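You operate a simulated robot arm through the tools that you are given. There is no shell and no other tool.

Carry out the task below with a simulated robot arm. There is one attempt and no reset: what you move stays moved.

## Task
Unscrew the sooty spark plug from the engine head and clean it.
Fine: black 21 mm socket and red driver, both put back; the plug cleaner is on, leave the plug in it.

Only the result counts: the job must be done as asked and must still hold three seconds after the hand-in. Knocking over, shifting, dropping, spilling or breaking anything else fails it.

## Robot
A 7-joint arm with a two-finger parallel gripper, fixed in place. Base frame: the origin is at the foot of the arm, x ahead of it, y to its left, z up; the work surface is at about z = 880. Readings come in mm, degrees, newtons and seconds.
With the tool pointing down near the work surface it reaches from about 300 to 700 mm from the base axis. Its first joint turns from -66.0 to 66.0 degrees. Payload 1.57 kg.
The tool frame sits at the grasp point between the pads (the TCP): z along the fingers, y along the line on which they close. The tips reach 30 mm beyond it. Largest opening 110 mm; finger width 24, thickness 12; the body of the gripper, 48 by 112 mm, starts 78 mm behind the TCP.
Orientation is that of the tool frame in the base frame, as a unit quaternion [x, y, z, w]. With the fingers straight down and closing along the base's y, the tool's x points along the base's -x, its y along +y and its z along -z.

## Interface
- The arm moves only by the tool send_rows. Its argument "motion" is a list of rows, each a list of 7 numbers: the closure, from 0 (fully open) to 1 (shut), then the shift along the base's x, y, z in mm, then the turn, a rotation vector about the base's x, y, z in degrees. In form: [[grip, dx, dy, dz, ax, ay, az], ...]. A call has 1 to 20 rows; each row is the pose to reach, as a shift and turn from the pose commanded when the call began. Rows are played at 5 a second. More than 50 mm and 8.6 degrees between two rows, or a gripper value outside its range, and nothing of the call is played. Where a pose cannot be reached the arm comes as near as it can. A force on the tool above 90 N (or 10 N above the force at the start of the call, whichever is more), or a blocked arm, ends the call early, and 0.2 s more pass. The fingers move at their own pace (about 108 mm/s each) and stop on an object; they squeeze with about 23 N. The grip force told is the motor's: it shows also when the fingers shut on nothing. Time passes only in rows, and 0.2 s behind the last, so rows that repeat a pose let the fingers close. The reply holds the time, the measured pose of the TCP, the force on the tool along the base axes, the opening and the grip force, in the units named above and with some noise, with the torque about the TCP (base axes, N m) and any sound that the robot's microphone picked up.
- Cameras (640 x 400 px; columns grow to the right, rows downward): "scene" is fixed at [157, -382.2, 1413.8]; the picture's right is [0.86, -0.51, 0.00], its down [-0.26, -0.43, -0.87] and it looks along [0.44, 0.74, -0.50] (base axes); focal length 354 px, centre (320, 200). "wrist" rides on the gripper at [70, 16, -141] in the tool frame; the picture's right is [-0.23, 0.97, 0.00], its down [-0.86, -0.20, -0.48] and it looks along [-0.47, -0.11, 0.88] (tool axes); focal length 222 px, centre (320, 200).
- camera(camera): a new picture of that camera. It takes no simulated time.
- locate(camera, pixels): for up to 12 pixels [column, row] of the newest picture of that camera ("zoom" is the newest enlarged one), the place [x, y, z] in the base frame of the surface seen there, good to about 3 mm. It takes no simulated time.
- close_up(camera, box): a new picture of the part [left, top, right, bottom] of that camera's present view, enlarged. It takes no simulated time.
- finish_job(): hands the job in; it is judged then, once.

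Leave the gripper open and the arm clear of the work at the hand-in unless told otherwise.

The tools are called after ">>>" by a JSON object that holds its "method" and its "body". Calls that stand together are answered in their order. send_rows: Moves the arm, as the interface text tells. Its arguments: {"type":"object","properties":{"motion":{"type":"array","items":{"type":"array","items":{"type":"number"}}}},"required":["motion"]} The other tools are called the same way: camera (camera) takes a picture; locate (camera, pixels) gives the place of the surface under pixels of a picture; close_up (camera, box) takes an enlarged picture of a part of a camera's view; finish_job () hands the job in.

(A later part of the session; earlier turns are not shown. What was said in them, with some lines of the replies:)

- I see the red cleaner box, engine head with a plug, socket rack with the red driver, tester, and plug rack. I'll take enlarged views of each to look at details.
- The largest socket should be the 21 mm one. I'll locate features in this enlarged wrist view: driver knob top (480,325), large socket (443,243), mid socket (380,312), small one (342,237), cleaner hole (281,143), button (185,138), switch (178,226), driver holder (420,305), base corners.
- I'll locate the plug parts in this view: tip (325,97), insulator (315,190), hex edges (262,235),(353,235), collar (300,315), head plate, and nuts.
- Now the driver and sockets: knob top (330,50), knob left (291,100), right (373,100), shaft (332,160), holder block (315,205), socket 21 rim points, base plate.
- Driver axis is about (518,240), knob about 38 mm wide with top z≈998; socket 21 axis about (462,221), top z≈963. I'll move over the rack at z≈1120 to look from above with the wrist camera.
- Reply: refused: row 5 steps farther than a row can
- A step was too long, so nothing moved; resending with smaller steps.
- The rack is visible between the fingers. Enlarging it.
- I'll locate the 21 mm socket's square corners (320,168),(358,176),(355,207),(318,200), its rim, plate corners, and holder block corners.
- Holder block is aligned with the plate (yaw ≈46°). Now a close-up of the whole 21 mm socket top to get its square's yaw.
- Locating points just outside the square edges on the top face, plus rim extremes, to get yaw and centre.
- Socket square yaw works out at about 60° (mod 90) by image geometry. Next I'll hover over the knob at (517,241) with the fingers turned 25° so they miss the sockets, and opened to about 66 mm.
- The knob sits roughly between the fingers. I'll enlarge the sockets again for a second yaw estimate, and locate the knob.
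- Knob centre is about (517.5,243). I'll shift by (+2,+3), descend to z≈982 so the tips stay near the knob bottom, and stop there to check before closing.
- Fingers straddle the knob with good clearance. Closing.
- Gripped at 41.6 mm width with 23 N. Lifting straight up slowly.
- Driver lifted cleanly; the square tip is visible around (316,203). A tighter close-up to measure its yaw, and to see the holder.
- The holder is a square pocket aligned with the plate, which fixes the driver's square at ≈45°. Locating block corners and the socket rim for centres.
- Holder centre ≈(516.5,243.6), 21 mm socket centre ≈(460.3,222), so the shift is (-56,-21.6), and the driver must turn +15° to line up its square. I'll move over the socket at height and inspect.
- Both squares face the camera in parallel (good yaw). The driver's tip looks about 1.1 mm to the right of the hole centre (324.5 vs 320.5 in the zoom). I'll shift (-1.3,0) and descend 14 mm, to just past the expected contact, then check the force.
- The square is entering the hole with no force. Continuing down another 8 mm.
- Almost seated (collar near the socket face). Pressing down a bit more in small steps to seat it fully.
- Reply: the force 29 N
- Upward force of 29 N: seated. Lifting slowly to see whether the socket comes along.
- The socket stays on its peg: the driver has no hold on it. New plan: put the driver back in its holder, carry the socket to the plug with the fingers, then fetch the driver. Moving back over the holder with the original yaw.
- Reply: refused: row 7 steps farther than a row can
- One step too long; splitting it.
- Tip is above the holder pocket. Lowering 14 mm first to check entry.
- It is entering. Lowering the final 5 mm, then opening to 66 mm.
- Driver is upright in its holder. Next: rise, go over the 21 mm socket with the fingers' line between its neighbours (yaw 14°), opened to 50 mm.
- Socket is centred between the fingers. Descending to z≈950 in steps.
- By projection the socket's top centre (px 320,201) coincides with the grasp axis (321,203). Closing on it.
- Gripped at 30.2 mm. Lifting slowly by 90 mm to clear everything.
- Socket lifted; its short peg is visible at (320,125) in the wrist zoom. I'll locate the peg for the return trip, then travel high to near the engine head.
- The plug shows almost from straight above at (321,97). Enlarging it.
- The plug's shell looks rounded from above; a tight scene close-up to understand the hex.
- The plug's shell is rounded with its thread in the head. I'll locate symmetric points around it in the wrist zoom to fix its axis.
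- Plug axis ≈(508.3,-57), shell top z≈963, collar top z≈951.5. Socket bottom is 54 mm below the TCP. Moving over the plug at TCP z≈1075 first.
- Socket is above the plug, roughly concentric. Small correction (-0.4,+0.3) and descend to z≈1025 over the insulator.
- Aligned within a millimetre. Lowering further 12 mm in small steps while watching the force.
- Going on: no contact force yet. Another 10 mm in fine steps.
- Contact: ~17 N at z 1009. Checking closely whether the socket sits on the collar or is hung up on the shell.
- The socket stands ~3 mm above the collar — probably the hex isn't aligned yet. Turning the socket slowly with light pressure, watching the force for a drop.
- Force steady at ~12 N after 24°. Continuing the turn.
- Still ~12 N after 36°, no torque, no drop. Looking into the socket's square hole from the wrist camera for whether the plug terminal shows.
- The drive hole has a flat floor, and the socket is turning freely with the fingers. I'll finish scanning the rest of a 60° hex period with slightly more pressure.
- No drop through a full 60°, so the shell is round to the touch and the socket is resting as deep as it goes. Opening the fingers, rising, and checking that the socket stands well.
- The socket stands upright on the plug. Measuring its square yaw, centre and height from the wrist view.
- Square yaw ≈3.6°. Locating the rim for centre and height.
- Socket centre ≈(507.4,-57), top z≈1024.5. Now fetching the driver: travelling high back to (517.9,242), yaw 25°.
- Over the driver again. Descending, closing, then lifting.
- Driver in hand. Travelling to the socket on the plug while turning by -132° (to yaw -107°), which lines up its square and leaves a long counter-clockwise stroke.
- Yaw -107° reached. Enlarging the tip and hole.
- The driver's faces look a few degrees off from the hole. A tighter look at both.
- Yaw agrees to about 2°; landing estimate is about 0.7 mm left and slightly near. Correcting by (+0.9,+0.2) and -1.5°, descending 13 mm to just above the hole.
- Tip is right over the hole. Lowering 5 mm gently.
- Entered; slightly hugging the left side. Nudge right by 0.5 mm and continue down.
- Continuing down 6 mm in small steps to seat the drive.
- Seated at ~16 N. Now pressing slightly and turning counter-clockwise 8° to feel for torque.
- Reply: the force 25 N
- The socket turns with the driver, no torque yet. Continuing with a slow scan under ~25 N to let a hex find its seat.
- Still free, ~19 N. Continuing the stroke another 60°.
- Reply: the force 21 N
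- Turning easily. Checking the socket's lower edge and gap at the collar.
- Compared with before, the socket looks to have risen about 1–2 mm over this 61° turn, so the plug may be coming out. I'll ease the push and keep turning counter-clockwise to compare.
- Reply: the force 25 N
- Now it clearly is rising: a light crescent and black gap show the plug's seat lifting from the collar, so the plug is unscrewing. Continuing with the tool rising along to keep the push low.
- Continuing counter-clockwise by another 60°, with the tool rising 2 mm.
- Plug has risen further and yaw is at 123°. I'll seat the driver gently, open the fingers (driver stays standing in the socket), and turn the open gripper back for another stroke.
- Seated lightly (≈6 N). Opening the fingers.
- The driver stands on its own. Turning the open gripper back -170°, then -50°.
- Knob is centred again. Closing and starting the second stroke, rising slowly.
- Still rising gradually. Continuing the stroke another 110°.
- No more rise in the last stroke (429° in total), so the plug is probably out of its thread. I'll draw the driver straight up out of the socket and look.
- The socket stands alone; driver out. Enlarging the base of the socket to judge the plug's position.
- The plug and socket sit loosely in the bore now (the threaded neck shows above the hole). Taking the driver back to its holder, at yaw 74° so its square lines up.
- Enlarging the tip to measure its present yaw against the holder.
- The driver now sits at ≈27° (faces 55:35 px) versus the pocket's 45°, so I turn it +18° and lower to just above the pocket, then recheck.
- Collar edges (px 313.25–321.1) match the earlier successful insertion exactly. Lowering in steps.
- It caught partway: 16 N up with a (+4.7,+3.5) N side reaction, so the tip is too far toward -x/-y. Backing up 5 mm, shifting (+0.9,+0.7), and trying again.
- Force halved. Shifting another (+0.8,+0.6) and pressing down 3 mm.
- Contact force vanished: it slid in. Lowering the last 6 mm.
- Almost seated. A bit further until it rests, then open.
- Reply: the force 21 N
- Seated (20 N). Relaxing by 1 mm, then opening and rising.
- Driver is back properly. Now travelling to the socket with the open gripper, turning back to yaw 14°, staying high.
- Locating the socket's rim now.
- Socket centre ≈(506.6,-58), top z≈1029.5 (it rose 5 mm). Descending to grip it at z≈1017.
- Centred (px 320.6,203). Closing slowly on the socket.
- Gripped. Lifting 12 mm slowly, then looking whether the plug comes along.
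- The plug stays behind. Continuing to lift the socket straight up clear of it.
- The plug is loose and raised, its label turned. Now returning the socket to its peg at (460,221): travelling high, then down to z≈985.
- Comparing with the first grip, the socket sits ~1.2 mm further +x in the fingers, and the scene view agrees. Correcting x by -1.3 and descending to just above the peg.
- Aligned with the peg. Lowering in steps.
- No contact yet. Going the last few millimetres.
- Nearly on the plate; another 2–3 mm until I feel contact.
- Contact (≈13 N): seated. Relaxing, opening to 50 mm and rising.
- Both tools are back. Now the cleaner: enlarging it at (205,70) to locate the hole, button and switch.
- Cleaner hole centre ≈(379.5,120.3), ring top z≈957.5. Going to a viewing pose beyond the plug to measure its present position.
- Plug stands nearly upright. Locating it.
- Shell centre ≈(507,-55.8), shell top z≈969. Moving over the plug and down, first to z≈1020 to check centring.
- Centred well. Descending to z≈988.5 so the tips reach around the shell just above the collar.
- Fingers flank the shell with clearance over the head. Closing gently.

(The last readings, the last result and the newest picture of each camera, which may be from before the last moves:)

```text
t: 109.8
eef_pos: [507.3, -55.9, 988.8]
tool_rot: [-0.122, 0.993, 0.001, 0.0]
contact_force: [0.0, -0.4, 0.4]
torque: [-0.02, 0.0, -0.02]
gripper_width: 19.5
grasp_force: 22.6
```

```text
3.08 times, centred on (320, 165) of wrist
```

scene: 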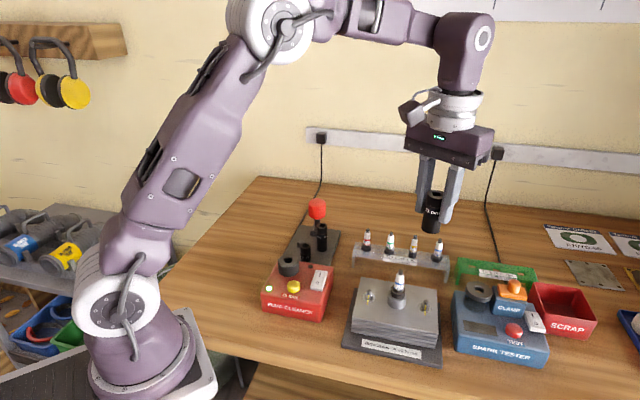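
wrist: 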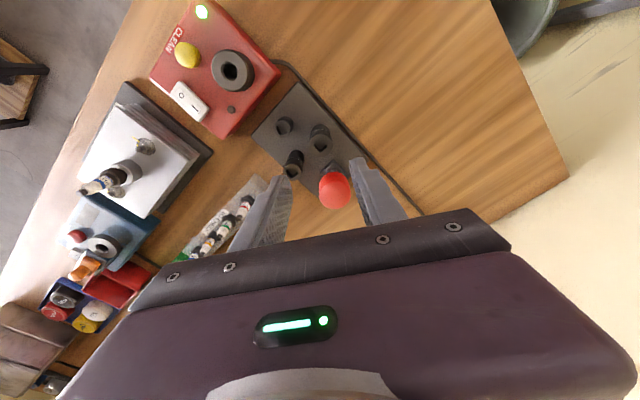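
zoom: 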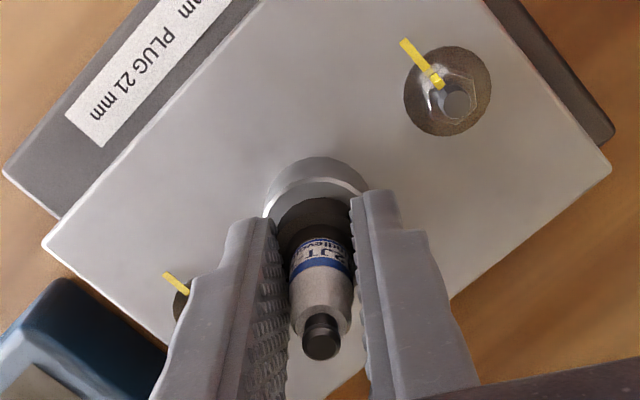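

Gripped at 19.5 mm. Lifting 15 mm slowly to check that the plug comes along.

>>> {"method": "send_rows", "body": {"motion": [[0.95, 0, 0, 3, 0, 0, 0], [0.95, 0, 0, 6, 0, 0, 0], [0.95, 0, 0, 10, 0, 0, 0], [0.95, 0, 0, 15, 0, 0, 0], [0.95, 0, 0, 15, 0, 0, 0]]}}

>>> {"method": "close_up", "body": {"camera": "scene", "box": [375, 240, 425, 310]}}

```text
t: 111.0
eef_pos: [506.6, -57.8, 1002.7]
tool_rot: [-0.122, 0.993, 0.0, 0.0]
contact_force: [-0.8, -0.8, -0.2]
torque: [-0.03, 0.0, -0.02]
gripper_width: 19.1
grasp_force: 22.8
```

```text
5.71 times, centred on (400, 275) of scene
```

zoom: 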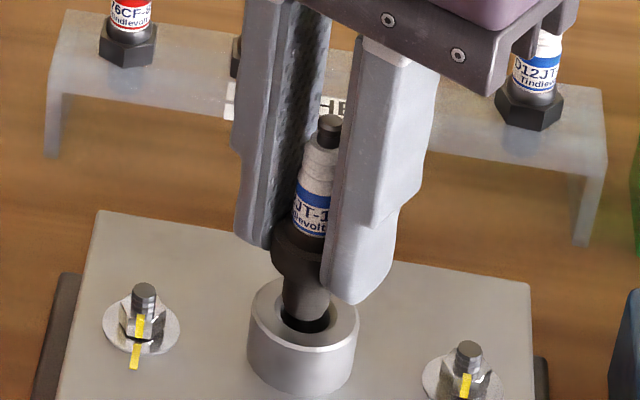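

The plug comes out of the head. Lifting on, fully clear.

>>> {"method": "send_rows", "body": {"motion": [[0.95, 0, 0, 10, 0, 0, 0], [0.95, 0, 0, 25, 0, 0, 0], [0.95, 0, 0, 45, 0, 0, 0], [0.95, 0, 0, 70, 0, 0, 0], [0.95, 0, 0, 70, 0, 0, 0]]}}

>>> {"method": "close_up", "body": {"camera": "scene", "box": [370, 205, 430, 310]}}

>>> {"method": "close_up", "body": {"camera": "scene", "box": [385, 225, 417, 285]}}

>>> {"method": "close_up", "body": {"camera": "wrist", "box": [270, 130, 370, 230]}}

```text
t: 112.2
eef_pos: [508.1, -56.5, 1072.4]
tool_rot: [-0.122, 0.993, 0.0, -0.001]
contact_force: [-0.3, -0.2, -0.9]
torque: [0.01, 0.04, -0.03]
gripper_width: 19.5
grasp_force: 23.2
```

```text
3.81 times, centred on (400, 258) of scene
```

zoom: 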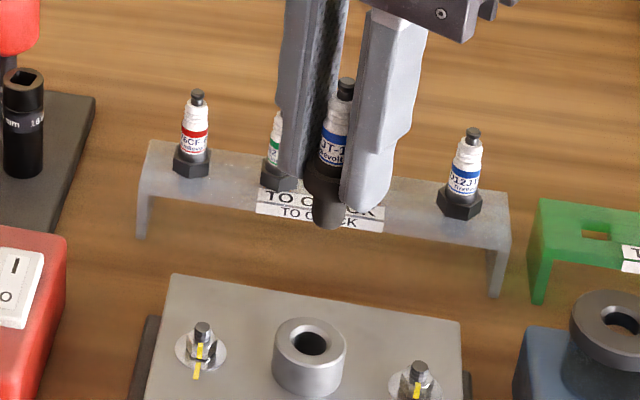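

```text
6.67 times, centred on (401, 255) of scene
```

zoom: 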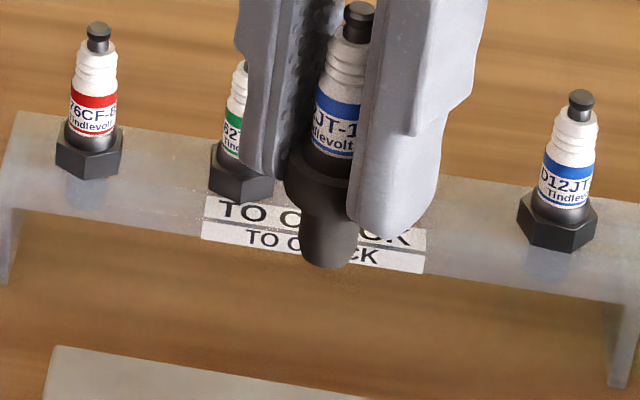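

```text
4.00 times, centred on (320, 180) of wrist
```

zoom: 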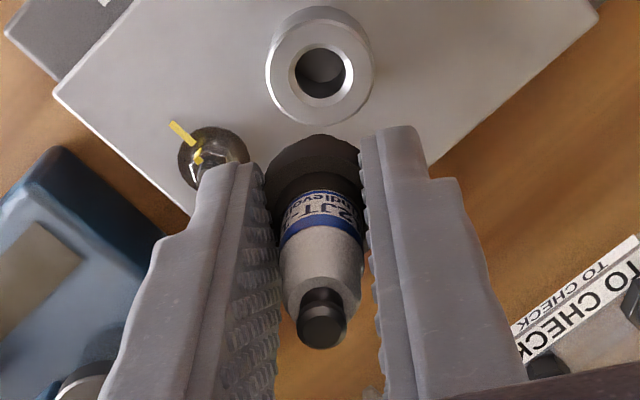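

Plug is held upright. Moving it over the cleaner hole, then down to z≈1025 (plug tip ≈20 mm above the ring).

>>> {"method": "send_rows", "body": {"motion": [[0.95, 0, 0, 15, 0, 0, 0], [0.95, -20, 28, 15, 0, 0, 0], [0.95, -42, 59, 15, 0, 0, 0], [0.95, -64, 89, 15, 0, 0, 0], [0.95, -85, 118, 15, 0, 0, 0], [0.95, -106, 147, 15, 0, 0, 0], [0.95, -127.4, 176.8, 15, 0, 0, 0], [0.95, -127.4, 176.8, -15, 0, 0, 0], [0.95, -127.4, 176.8, -45, 0, 0, 0], [0.95, -127.4, 176.8, -45, 0, 0, 0]]}}

>>> {"method": "close_up", "body": {"camera": "scene", "box": [255, 215, 325, 305]}}

>>> {"method": "close_up", "body": {"camera": "scene", "box": [270, 240, 306, 285]}}

>>> {"method": "close_up", "body": {"camera": "wrist", "box": [250, 100, 390, 230]}}

```text
t: 114.4
eef_pos: [378.8, 120.2, 1028.0]
tool_rot: [-0.122, 0.993, 0.0, 0.0]
contact_force: [0.0, -0.1, 0.2]
torque: [-0.02, -0.01, 0.01]
gripper_width: 19.3
grasp_force: 22.5
```

```text
4.44 times, centred on (290, 260) of scene
```

zoom: 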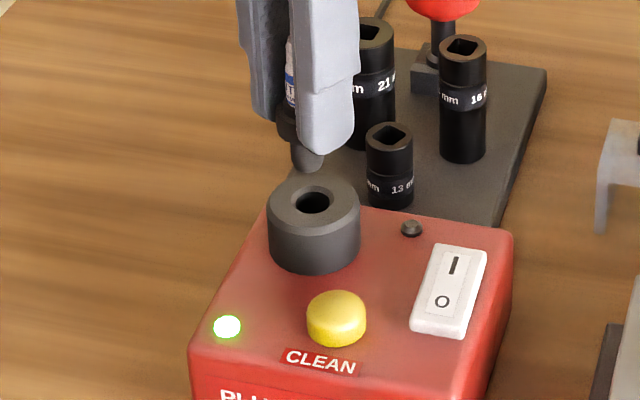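

```text
8.89 times, centred on (288, 262) of scene
```

zoom: 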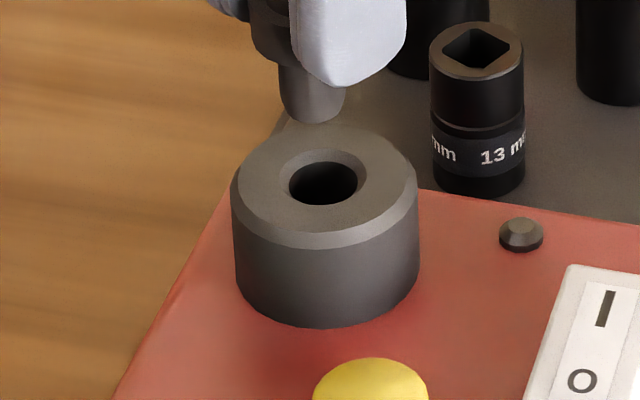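

```text
3.08 times, centred on (320, 165) of wrist
```

zoom: 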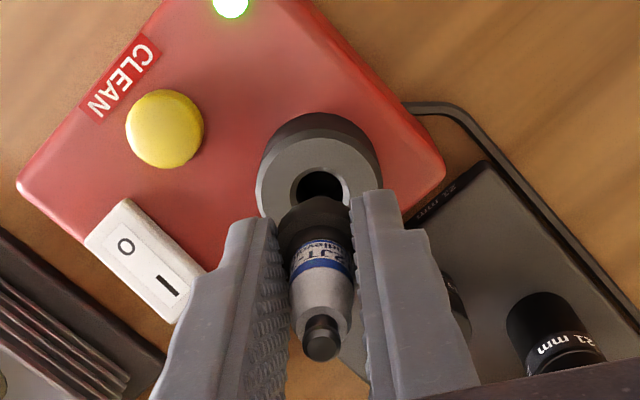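

Scene and wrist views agree that the hole is ~1 mm toward +x, 0.6 mm toward -y. Correcting and lowering to just above the ring.

>>> {"method": "send_rows", "body": {"motion": [[0.95, 0.9, -0.6, -6, 0, 0, 0], [0.95, 0.9, -0.6, -12, 0, 0, 0], [0.95, 0.9, -0.6, -17, 0, 0, 0], [0.95, 0.9, -0.6, -17, 0, 0, 0]]}}

>>> {"method": "close_up", "body": {"camera": "scene", "box": [276, 246, 300, 276]}}

>>> {"method": "close_up", "body": {"camera": "wrist", "box": [280, 120, 360, 200]}}

```text
t: 115.4
eef_pos: [380.6, 119.8, 1010.9]
tool_rot: [-0.122, 0.993, 0.0, 0.0]
contact_force: [-0.4, 0.2, -0.3]
torque: [-0.02, -0.02, -0.01]
gripper_width: 19.5
grasp_force: 22.9
```

```text
13.33 times, centred on (288, 261) of scene
```

zoom: 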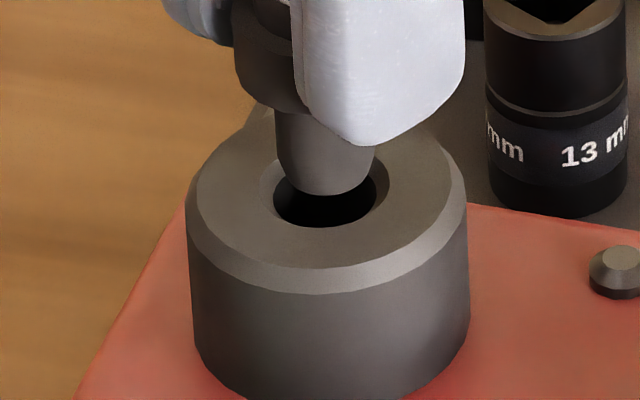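

```text
5.00 times, centred on (320, 160) of wrist
```

zoom: 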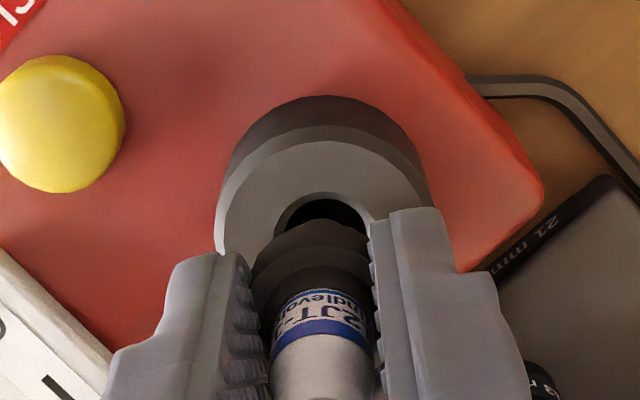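

Tip and hole are concentric (centre x 325 vs 326; depth consistent). Lowering gently 8 mm.

>>> {"method": "send_rows", "body": {"motion": [[0.95, 0, 0, -2, 0, 0, 0], [0.95, 0, 0, -4, 0, 0, 0], [0.95, 0, 0, -6, 0, 0, 0], [0.95, 0, 0, -8, 0, 0, 0], [0.95, 0, 0, -8, 0, 0, 0]]}}

>>> {"method": "close_up", "body": {"camera": "scene", "box": [276, 246, 300, 276]}}

```text
t: 116.6
eef_pos: [380.6, 120.0, 1003.8]
tool_rot: [-0.122, 0.993, 0.0, 0.0]
contact_force: [0.1, -0.6, -0.8]
torque: [-0.02, 0.03, -0.02]
gripper_width: 19.4
grasp_force: 22.9
```

```text
13.33 times, centred on (288, 261) of scene
```

zoom: 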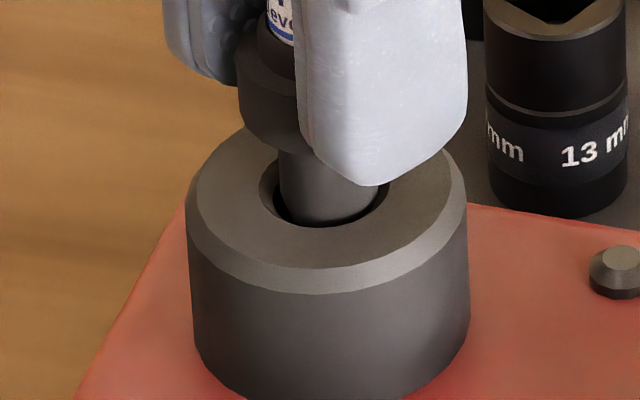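

It's entering the hole without force. Lowering 8 mm more.

>>> {"method": "send_rows", "body": {"motion": [[0.95, 0, 0, -2, 0, 0, 0], [0.95, 0, 0, -4, 0, 0, 0], [0.95, 0, 0, -6, 0, 0, 0], [0.95, 0, 0, -8, 0, 0, 0], [0.95, 0, 0, -8, 0, 0, 0]]}}

>>> {"method": "close_up", "body": {"camera": "scene", "box": [276, 246, 300, 276]}}

```text
t: 117.8
eef_pos: [379.2, 119.6, 994.7]
tool_rot: [-0.121, 0.993, 0.0, 0.0]
contact_force: [-0.3, -0.3, -0.3]
torque: [-0.03, -0.02, 0.0]
gripper_width: 19.4
grasp_force: 22.8
```

```text
13.33 times, centred on (288, 261) of scene
```

zoom: 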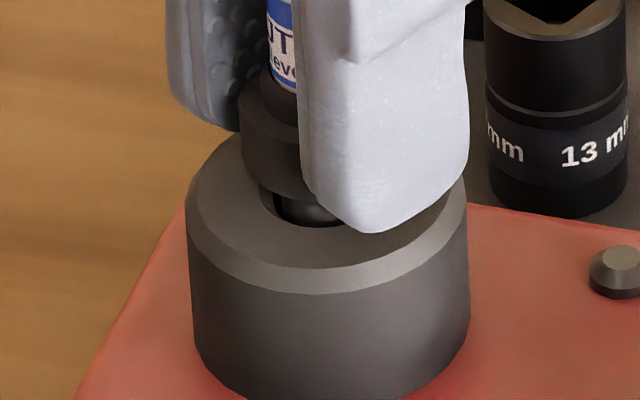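

Shell is now a few millimetres above the ring. Fine steps until contact.

>>> {"method": "send_rows", "body": {"motion": [[0.95, 0, 0, -1.5, 0, 0, 0], [0.95, 0, 0, -3, 0, 0, 0], [0.95, 0, 0, -4, 0, 0, 0], [0.95, 0, 0, -4, 0, 0, 0]]}}

>>> {"method": "close_up", "body": {"camera": "scene", "box": [276, 246, 300, 276]}}

```text
t: 118.8
eef_pos: [380.4, 120.3, 991.7]
tool_rot: [-0.122, 0.993, 0.0, 0.0]
contact_force: [-0.6, -0.2, -0.6]
torque: [0.02, 0.03, -0.02]
gripper_width: 19.3
grasp_force: 23.1
```

```text
13.33 times, centred on (288, 261) of scene
```

zoom: 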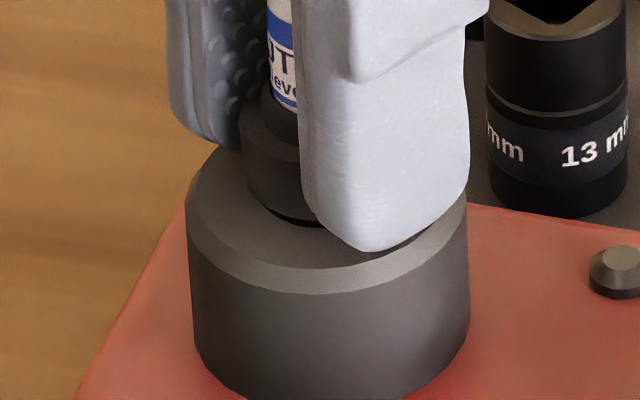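

Very close to the ring. Another 2 mm in small steps.

>>> {"method": "send_rows", "body": {"motion": [[0.95, 0, 0, -0.7, 0, 0, 0], [0.95, 0, 0, -1.4, 0, 0, 0], [0.95, 0, 0, -2, 0, 0, 0], [0.95, 0, 0, -2, 0, 0, 0]]}}

>>> {"method": "close_up", "body": {"camera": "scene", "box": [276, 246, 300, 276]}}

```text
t: 119.8
eef_pos: [380.5, 120.5, 988.8]
tool_rot: [-0.122, 0.993, -0.001, 0.0]
contact_force: [-0.5, 0.4, -0.5]
torque: [0.0, 0.06, 0.01]
gripper_width: 19.4
grasp_force: 23.5
```

```text
13.33 times, centred on (288, 261) of scene
```

zoom: 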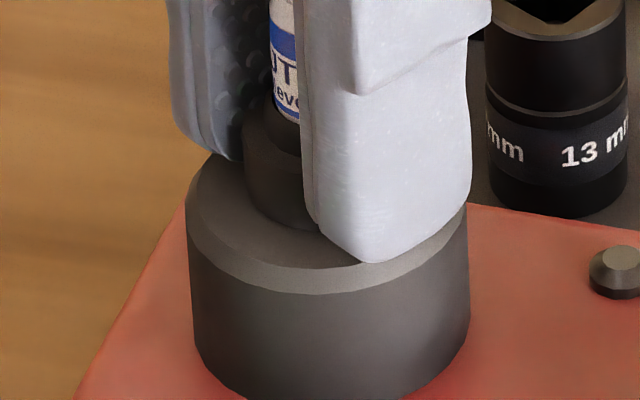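

Shell is practically on the ring and the fingertips are ~1 mm above it. Releasing here and opening to about 45 mm.

>>> {"method": "send_rows", "body": {"motion": [[0.75, 0, 0, 0, 0, 0, 0], [0.65, 0, 0, 0, 0, 0, 0], [0.58, 0, 0, 0, 0, 0, 0], [0.58, 0, 0, 0, 0, 0, 0]]}}

>>> {"method": "close_up", "body": {"camera": "scene", "box": [268, 226, 308, 280]}}

```text
t: 120.8
eef_pos: [380.9, 119.6, 989.9]
tool_rot: [-0.122, 0.993, 0.0, 0.0]
contact_force: [-1.1, 0.8, -0.2]
torque: [0.0, 0.01, -0.01]
gripper_width: 46.1
grasp_force: 0.0
```

```text
7.41 times, centred on (288, 253) of scene
```

zoom: 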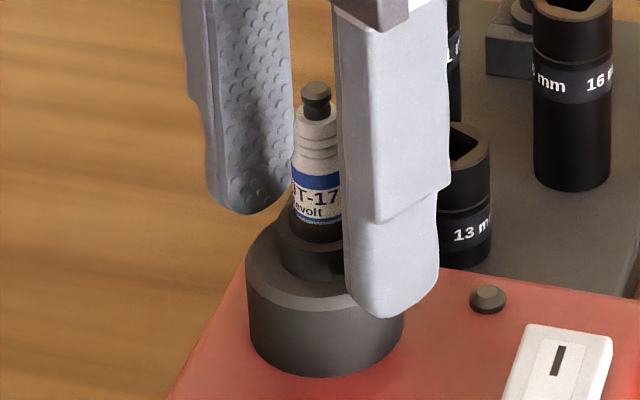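

The plug stands in the cleaner. Rising straight up 80 mm and checking.

>>> {"method": "send_rows", "body": {"motion": [[0.58, 0, 0, 20, 0, 0, 0], [0.58, 0, 0, 50, 0, 0, 0], [0.58, 0, 0, 90, 0, 0, 0], [0.58, 0, 0, 110, 0, 0, 0], [0.58, 0, 0, 110, 0, 0, 0]]}}

>>> {"method": "close_up", "body": {"camera": "scene", "box": [250, 226, 340, 320]}}

>>> {"method": "camera", "body": {"camera": "wrist"}}

```text
t: 122.0
eef_pos: [380.0, 119.3, 1098.8]
tool_rot: [-0.122, 0.993, 0.0, 0.001]
contact_force: [-0.5, -0.5, 0.8]
torque: [-0.03, -0.02, -0.01]
gripper_width: 46.3
grasp_force: 0.0
```

```text
4.26 times, centred on (295, 273) of scene
```

zoom: 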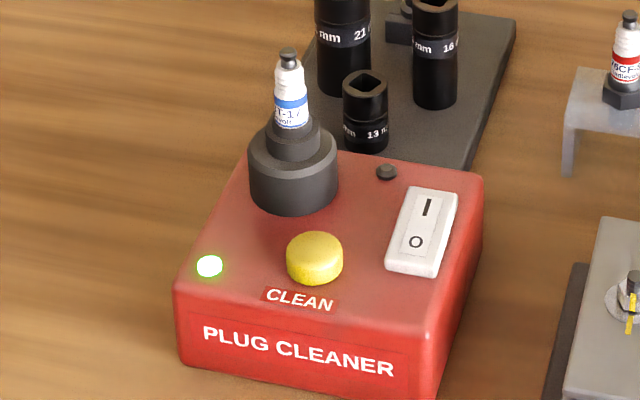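

```text
taken
```

wrist: 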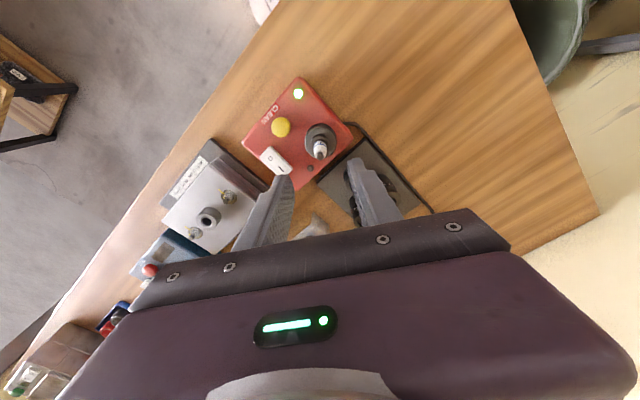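

Plug is seated upright in the cleaner with the green light on. Locating the yellow CLEAN button precisely.

>>> {"method": "close_up", "body": {"camera": "wrist", "box": [240, 75, 360, 185]}}

>>> {"method": "locate", "body": {"camera": "wrist", "pixels": [[281, 127], [274, 127], [288, 127], [281, 120], [281, 134], [267, 135], [290, 165]]}}

```text
3.64 times, centred on (300, 130) of wrist
```

zoom: 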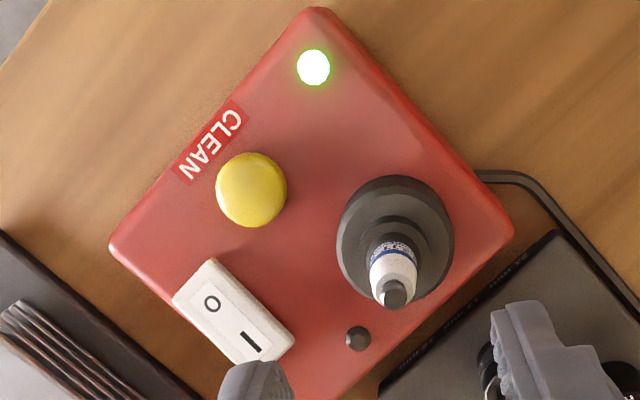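

```text
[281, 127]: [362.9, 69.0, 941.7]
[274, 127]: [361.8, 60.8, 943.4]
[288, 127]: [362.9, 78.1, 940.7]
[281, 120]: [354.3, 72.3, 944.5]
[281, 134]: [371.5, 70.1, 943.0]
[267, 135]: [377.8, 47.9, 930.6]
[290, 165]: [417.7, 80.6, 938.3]
```

Button centre ≈(363,70), top z≈943.5. Closing the fingers, moving above it and descending to z≈982 (tips ~8 mm above the button).

>>> {"method": "send_rows", "body": {"motion": [[0.8, -9, -25, 0, 0, 0, 0], [1, -17.4, -49.5, 0, 0, 0, 0], [1, -17.4, -49.5, -40, 0, 0, 0], [1, -17.4, -49.5, -80, 0, 0, 0], [1, -17.4, -49.5, -115, 0, 0, 0], [1, -17.4, -49.5, -115, 0, 0, 0]]}}

>>> {"method": "close_up", "body": {"camera": "scene", "box": [250, 220, 340, 320]}}

```text
t: 123.4
eef_pos: [362.2, 71.0, 984.0]
tool_rot: [-0.122, 0.993, 0.001, 0.0]
contact_force: [0.6, -0.2, 0.1]
torque: [-0.01, 0.03, -0.03]
gripper_width: 0.0
grasp_force: 21.2
```

```text
4.00 times, centred on (295, 270) of scene
```

zoom: 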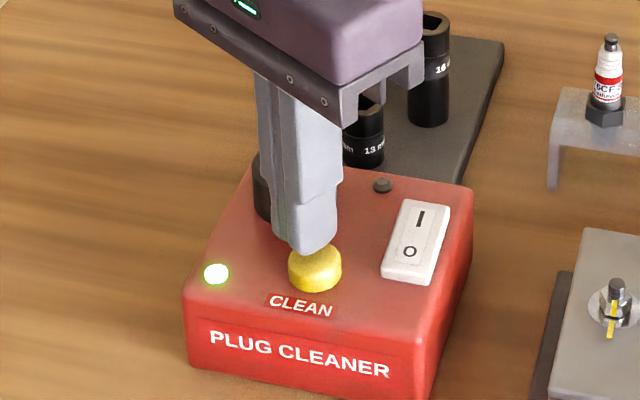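

Fingertips are above the button. Pressing down in small steps.

>>> {"method": "send_rows", "body": {"motion": [[1, 0, 0, -5, 0, 0, 0], [1, 0, 0, -9, 0, 0, 0], [1, 0, 0, -12, 0, 0, 0], [1, 0, 0, -12, 0, 0, 0]]}}

>>> {"method": "close_up", "body": {"camera": "scene", "box": [250, 220, 340, 320]}}

```text
t: 124.4
eef_pos: [364.1, 70.8, 972.8]
tool_rot: [-0.121, 0.993, -0.002, 0.0]
contact_force: [0.3, 0.1, 0.7]
torque: [0.03, -0.01, -0.01]
gripper_width: 0.0
grasp_force: 21.2
```

```text
4.00 times, centred on (295, 270) of scene
```

zoom: 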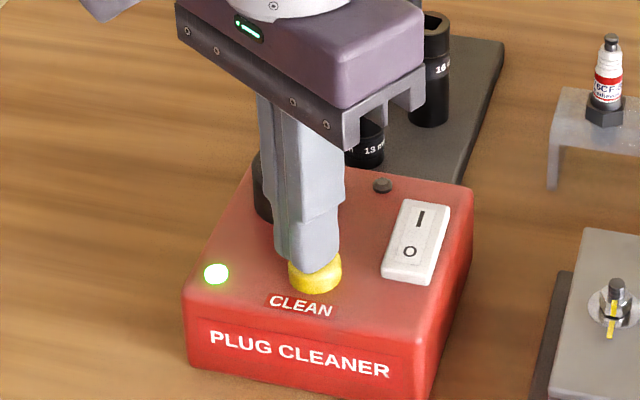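

At the button's surface. Pressing a few millimetres further.

>>> {"method": "send_rows", "body": {"motion": [[1, 0, 0, -1, 0, 0, 0], [1, 0, 0, -2, 0, 0, 0], [1, 0, 0, -3, 0, 0, 0], [1, 0, 0, -3, 0, 0, 0]]}}

```text
t: 125.4
eef_pos: [362.7, 70.1, 968.9]
tool_rot: [-0.122, 0.993, 0.001, 0.001]
contact_force: [0.7, 0.0, 2.8]
torque: [-0.03, -0.01, 0.02]
gripper_width: 0.0
grasp_force: 21.0
heard: click
```

A click: the button is pressed. Holding it and listening.

>>> {"method": "send_rows", "body": {"motion": [[1, 0, 0, 0, 0, 0, 0], [1, 0, 0, 0, 0, 0, 0], [1, 0, 0, 0, 0, 0, 0], [1, 0, 0, 0, 0, 0, 0], [1, 0, 0, 0, 0, 0, 0]]}}

>>> {"method": "camera", "body": {"camera": "scene"}}

```text
t: 126.6
eef_pos: [363.1, 69.4, 969.6]
tool_rot: [-0.122, 0.993, 0.001, 0.0]
contact_force: [-0.7, -0.7, 2.0]
torque: [-0.02, -0.01, -0.04]
gripper_width: 0.0
grasp_force: 21.5
```

```text
taken
```

scene: 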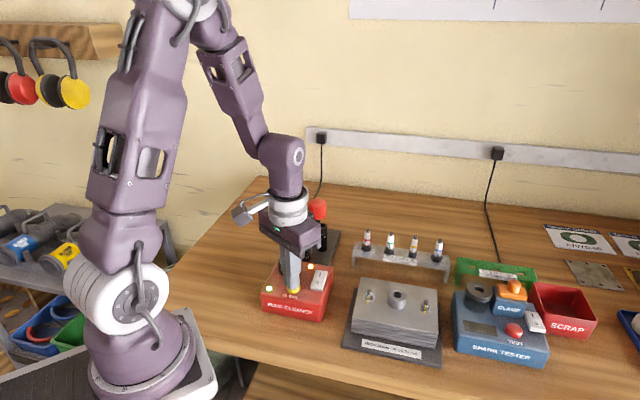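

The small indicator near (311,266) seems lit now. Enlarging.

>>> {"method": "close_up", "body": {"camera": "scene", "box": [250, 220, 340, 320]}}

```text
4.00 times, centred on (295, 270) of scene
```

zoom: 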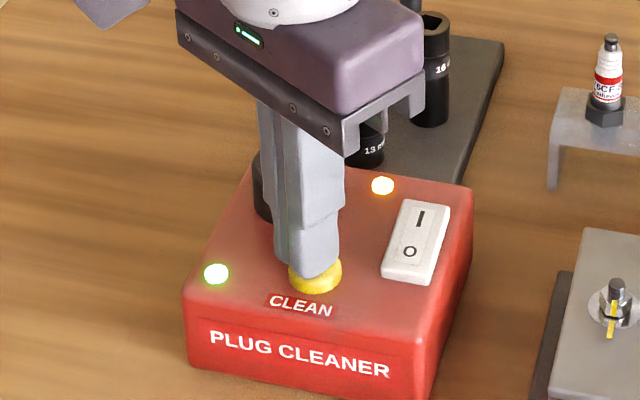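

An orange lamp is on: cleaning is running. Keeping the button held a few seconds more.

>>> {"method": "send_rows", "body": {"motion": [[1, 0, 0, 0, 0, 0, 0], [1, 0, 0, 0, 0, 0, 0], [1, 0, 0, 0, 0, 0, 0], [1, 0, 0, 0, 0, 0, 0], [1, 0, 0, 0, 0, 0, 0], [1, 0, 0, 0, 0, 0, 0], [1, 0, 0, 0, 0, 0, 0], [1, 0, 0, 0, 0, 0, 0], [1, 0, 0, 0, 0, 0, 0], [1, 0, 0, 0, 0, 0, 0]]}}

>>> {"method": "close_up", "body": {"camera": "scene", "box": [250, 220, 340, 320]}}

```text
t: 128.8
eef_pos: [363.3, 70.7, 969.8]
tool_rot: [-0.122, 0.993, -0.001, 0.0]
contact_force: [0.1, -0.8, 2.2]
torque: [-0.03, 0.0, 0.0]
gripper_width: 0.1
grasp_force: 20.9
```

```text
4.00 times, centred on (295, 270) of scene
```

zoom: 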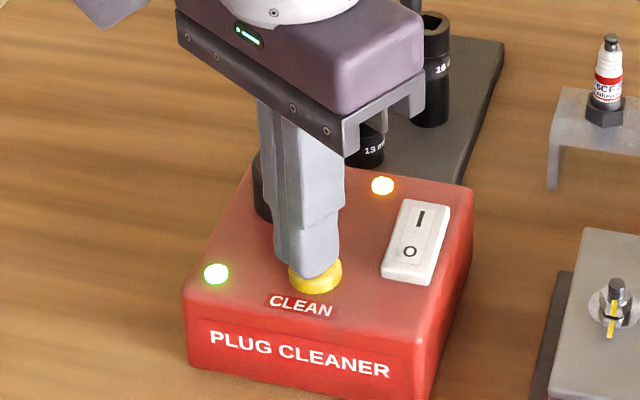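

Still lit after ~4 s. Holding another 4 s to see whether the cycle ends.

>>> {"method": "send_rows", "body": {"motion": [[1, 0, 0, 0, 0, 0, 0], [1, 0, 0, 0, 0, 0, 0], [1, 0, 0, 0, 0, 0, 0], [1, 0, 0, 0, 0, 0, 0], [1, 0, 0, 0, 0, 0, 0], [1, 0, 0, 0, 0, 0, 0], [1, 0, 0, 0, 0, 0, 0], [1, 0, 0, 0, 0, 0, 0], [1, 0, 0, 0, 0, 0, 0], [1, 0, 0, 0, 0, 0, 0], [1, 0, 0, 0, 0, 0, 0], [1, 0, 0, 0, 0, 0, 0], [1, 0, 0, 0, 0, 0, 0], [1, 0, 0, 0, 0, 0, 0], [1, 0, 0, 0, 0, 0, 0], [1, 0, 0, 0, 0, 0, 0], [1, 0, 0, 0, 0, 0, 0], [1, 0, 0, 0, 0, 0, 0], [1, 0, 0, 0, 0, 0, 0], [1, 0, 0, 0, 0, 0, 0]]}}

>>> {"method": "close_up", "body": {"camera": "scene", "box": [250, 220, 340, 320]}}

```text
t: 133.0
eef_pos: [362.8, 70.2, 970.0]
tool_rot: [-0.121, 0.993, 0.0, -0.001]
contact_force: [0.4, -0.1, 1.9]
torque: [0.01, -0.01, 0.02]
gripper_width: 0.2
grasp_force: 21.4
```

```text
4.00 times, centred on (295, 270) of scene
```

zoom: 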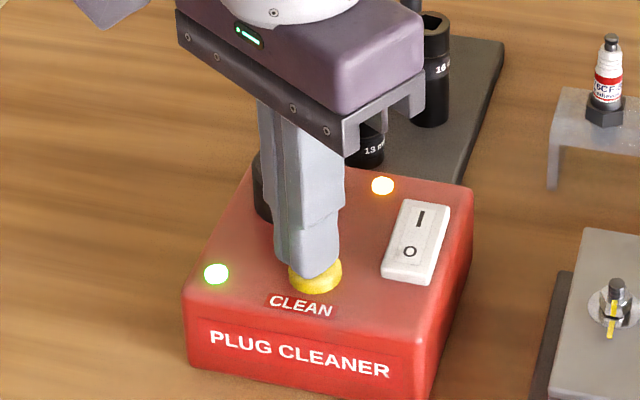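

Still lit after ~8 s of holding. Releasing the button, rising, and watching the lamp.

>>> {"method": "send_rows", "body": {"motion": [[1, 0, 0, 5, 0, 0, 0], [1, 0, 0, 15, 0, 0, 0], [1, 0, 0, 40, 0, 0, 0], [1, 0, 0, 80, 0, 0, 0], [1, 0, 0, 120, 0, 0, 0]]}}

>>> {"method": "close_up", "body": {"camera": "scene", "box": [250, 220, 340, 320]}}

```text
t: 134.2
eef_pos: [361.9, 70.3, 1092.0]
tool_rot: [-0.123, 0.992, 0.0, 0.0]
contact_force: [0.1, 0.3, 0.7]
torque: [0.04, -0.03, 0.0]
gripper_width: 0.0
grasp_force: 21.5
```

```text
4.00 times, centred on (295, 270) of scene
```

zoom: 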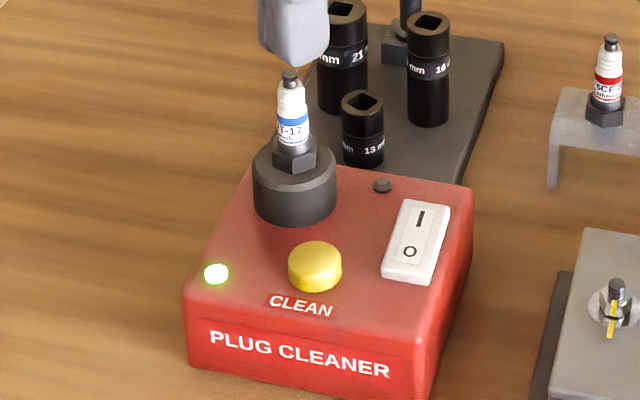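

The lamp went out on release and the plug now shows a crisp hex: the soot is gone. Checking closely, then moving the arm clear with the gripper open.

>>> {"method": "send_rows", "body": {"motion": [[0.6, 10, -20, 30, 0, 0, 0], [0.3, 20, -45, 60, 0, 0, 0], [0, 30, -75, 90, 0, 0, 0], [0, 40, -105, 110, 0, 0, 0], [0, 60, -128, 120, 0, 0, 0], [0, 60, -128, 120, 0, 0, 0]]}}

>>> {"method": "camera", "body": {"camera": "scene"}}

>>> {"method": "close_up", "body": {"camera": "scene", "box": [260, 190, 345, 290]}}

>>> {"method": "close_up", "body": {"camera": "scene", "box": [272, 235, 306, 280]}}

>>> {"method": "close_up", "body": {"camera": "scene", "box": [340, 225, 460, 370]}}

```text
t: 135.6
eef_pos: [423.3, -57.4, 1209.7]
tool_rot: [-0.122, 0.993, 0.0, 0.0]
contact_force: [0.2, 0.2, -0.5]
torque: [-0.05, 0.04, 0.03]
gripper_width: 109.8
grasp_force: 0.0
```

```text
taken
```

scene: 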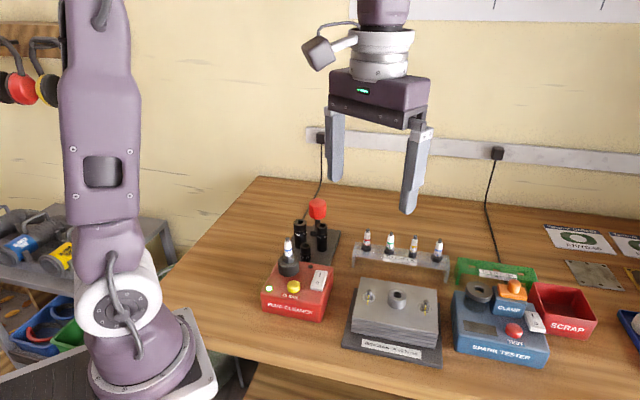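

```text
4.00 times, centred on (302, 240) of scene
```

zoom: 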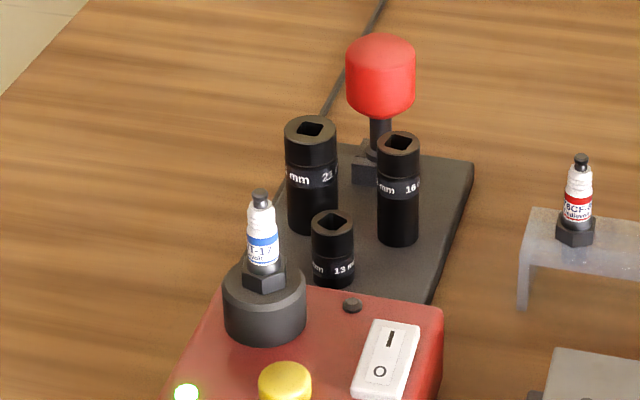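

```text
8.89 times, centred on (289, 258) of scene
```

zoom: 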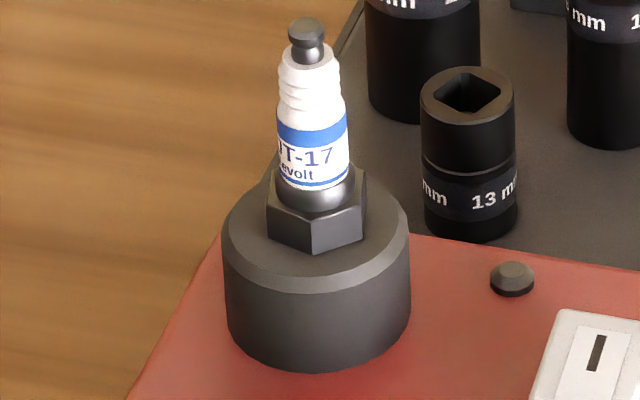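

```text
2.76 times, centred on (400, 298) of scene
```

zoom: 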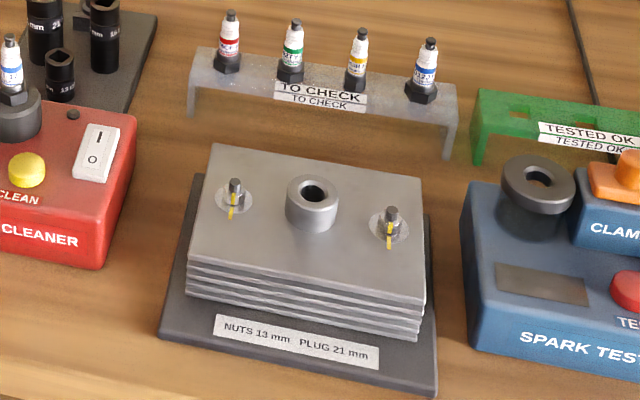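

The clean plug, with its hex and white insulator showing, sits in the cleaner, which is still on. The 21 mm socket is on its peg and the driver is in its holder. The nut marks on the head are unmoved, and nothing else has shifted. The gripper is open and the arm is clear, so I'm handing in the job.

>>> {"method": "finish_job", "body": {}}

```text
The job is handed in.
```

The job is done and handed in. I unscrewed the sooty plug, cleaned it and left it in the plug cleaner; I haven't seen the judgement.

- **Plug:** It sits upright in the cleaner. I held CLEAN for about 8 seconds. The orange lamp was lit while I held it, and afterwards the plug's hex showed clearly with no soot.
- **Cleaner:** It is still on, with the green light lit.
- **Tools:** The 21 mm socket is back on its peg and the red driver is back in its holder. The driver caught on the edge of its holder on the way in, so I backed off, shifted it slightly and then seated it.
- **Everything else:** The yellow marks on the engine head's nuts are still lined up, and nothing else looks moved.
- **Arm:** The gripper is open and clear of the bench.
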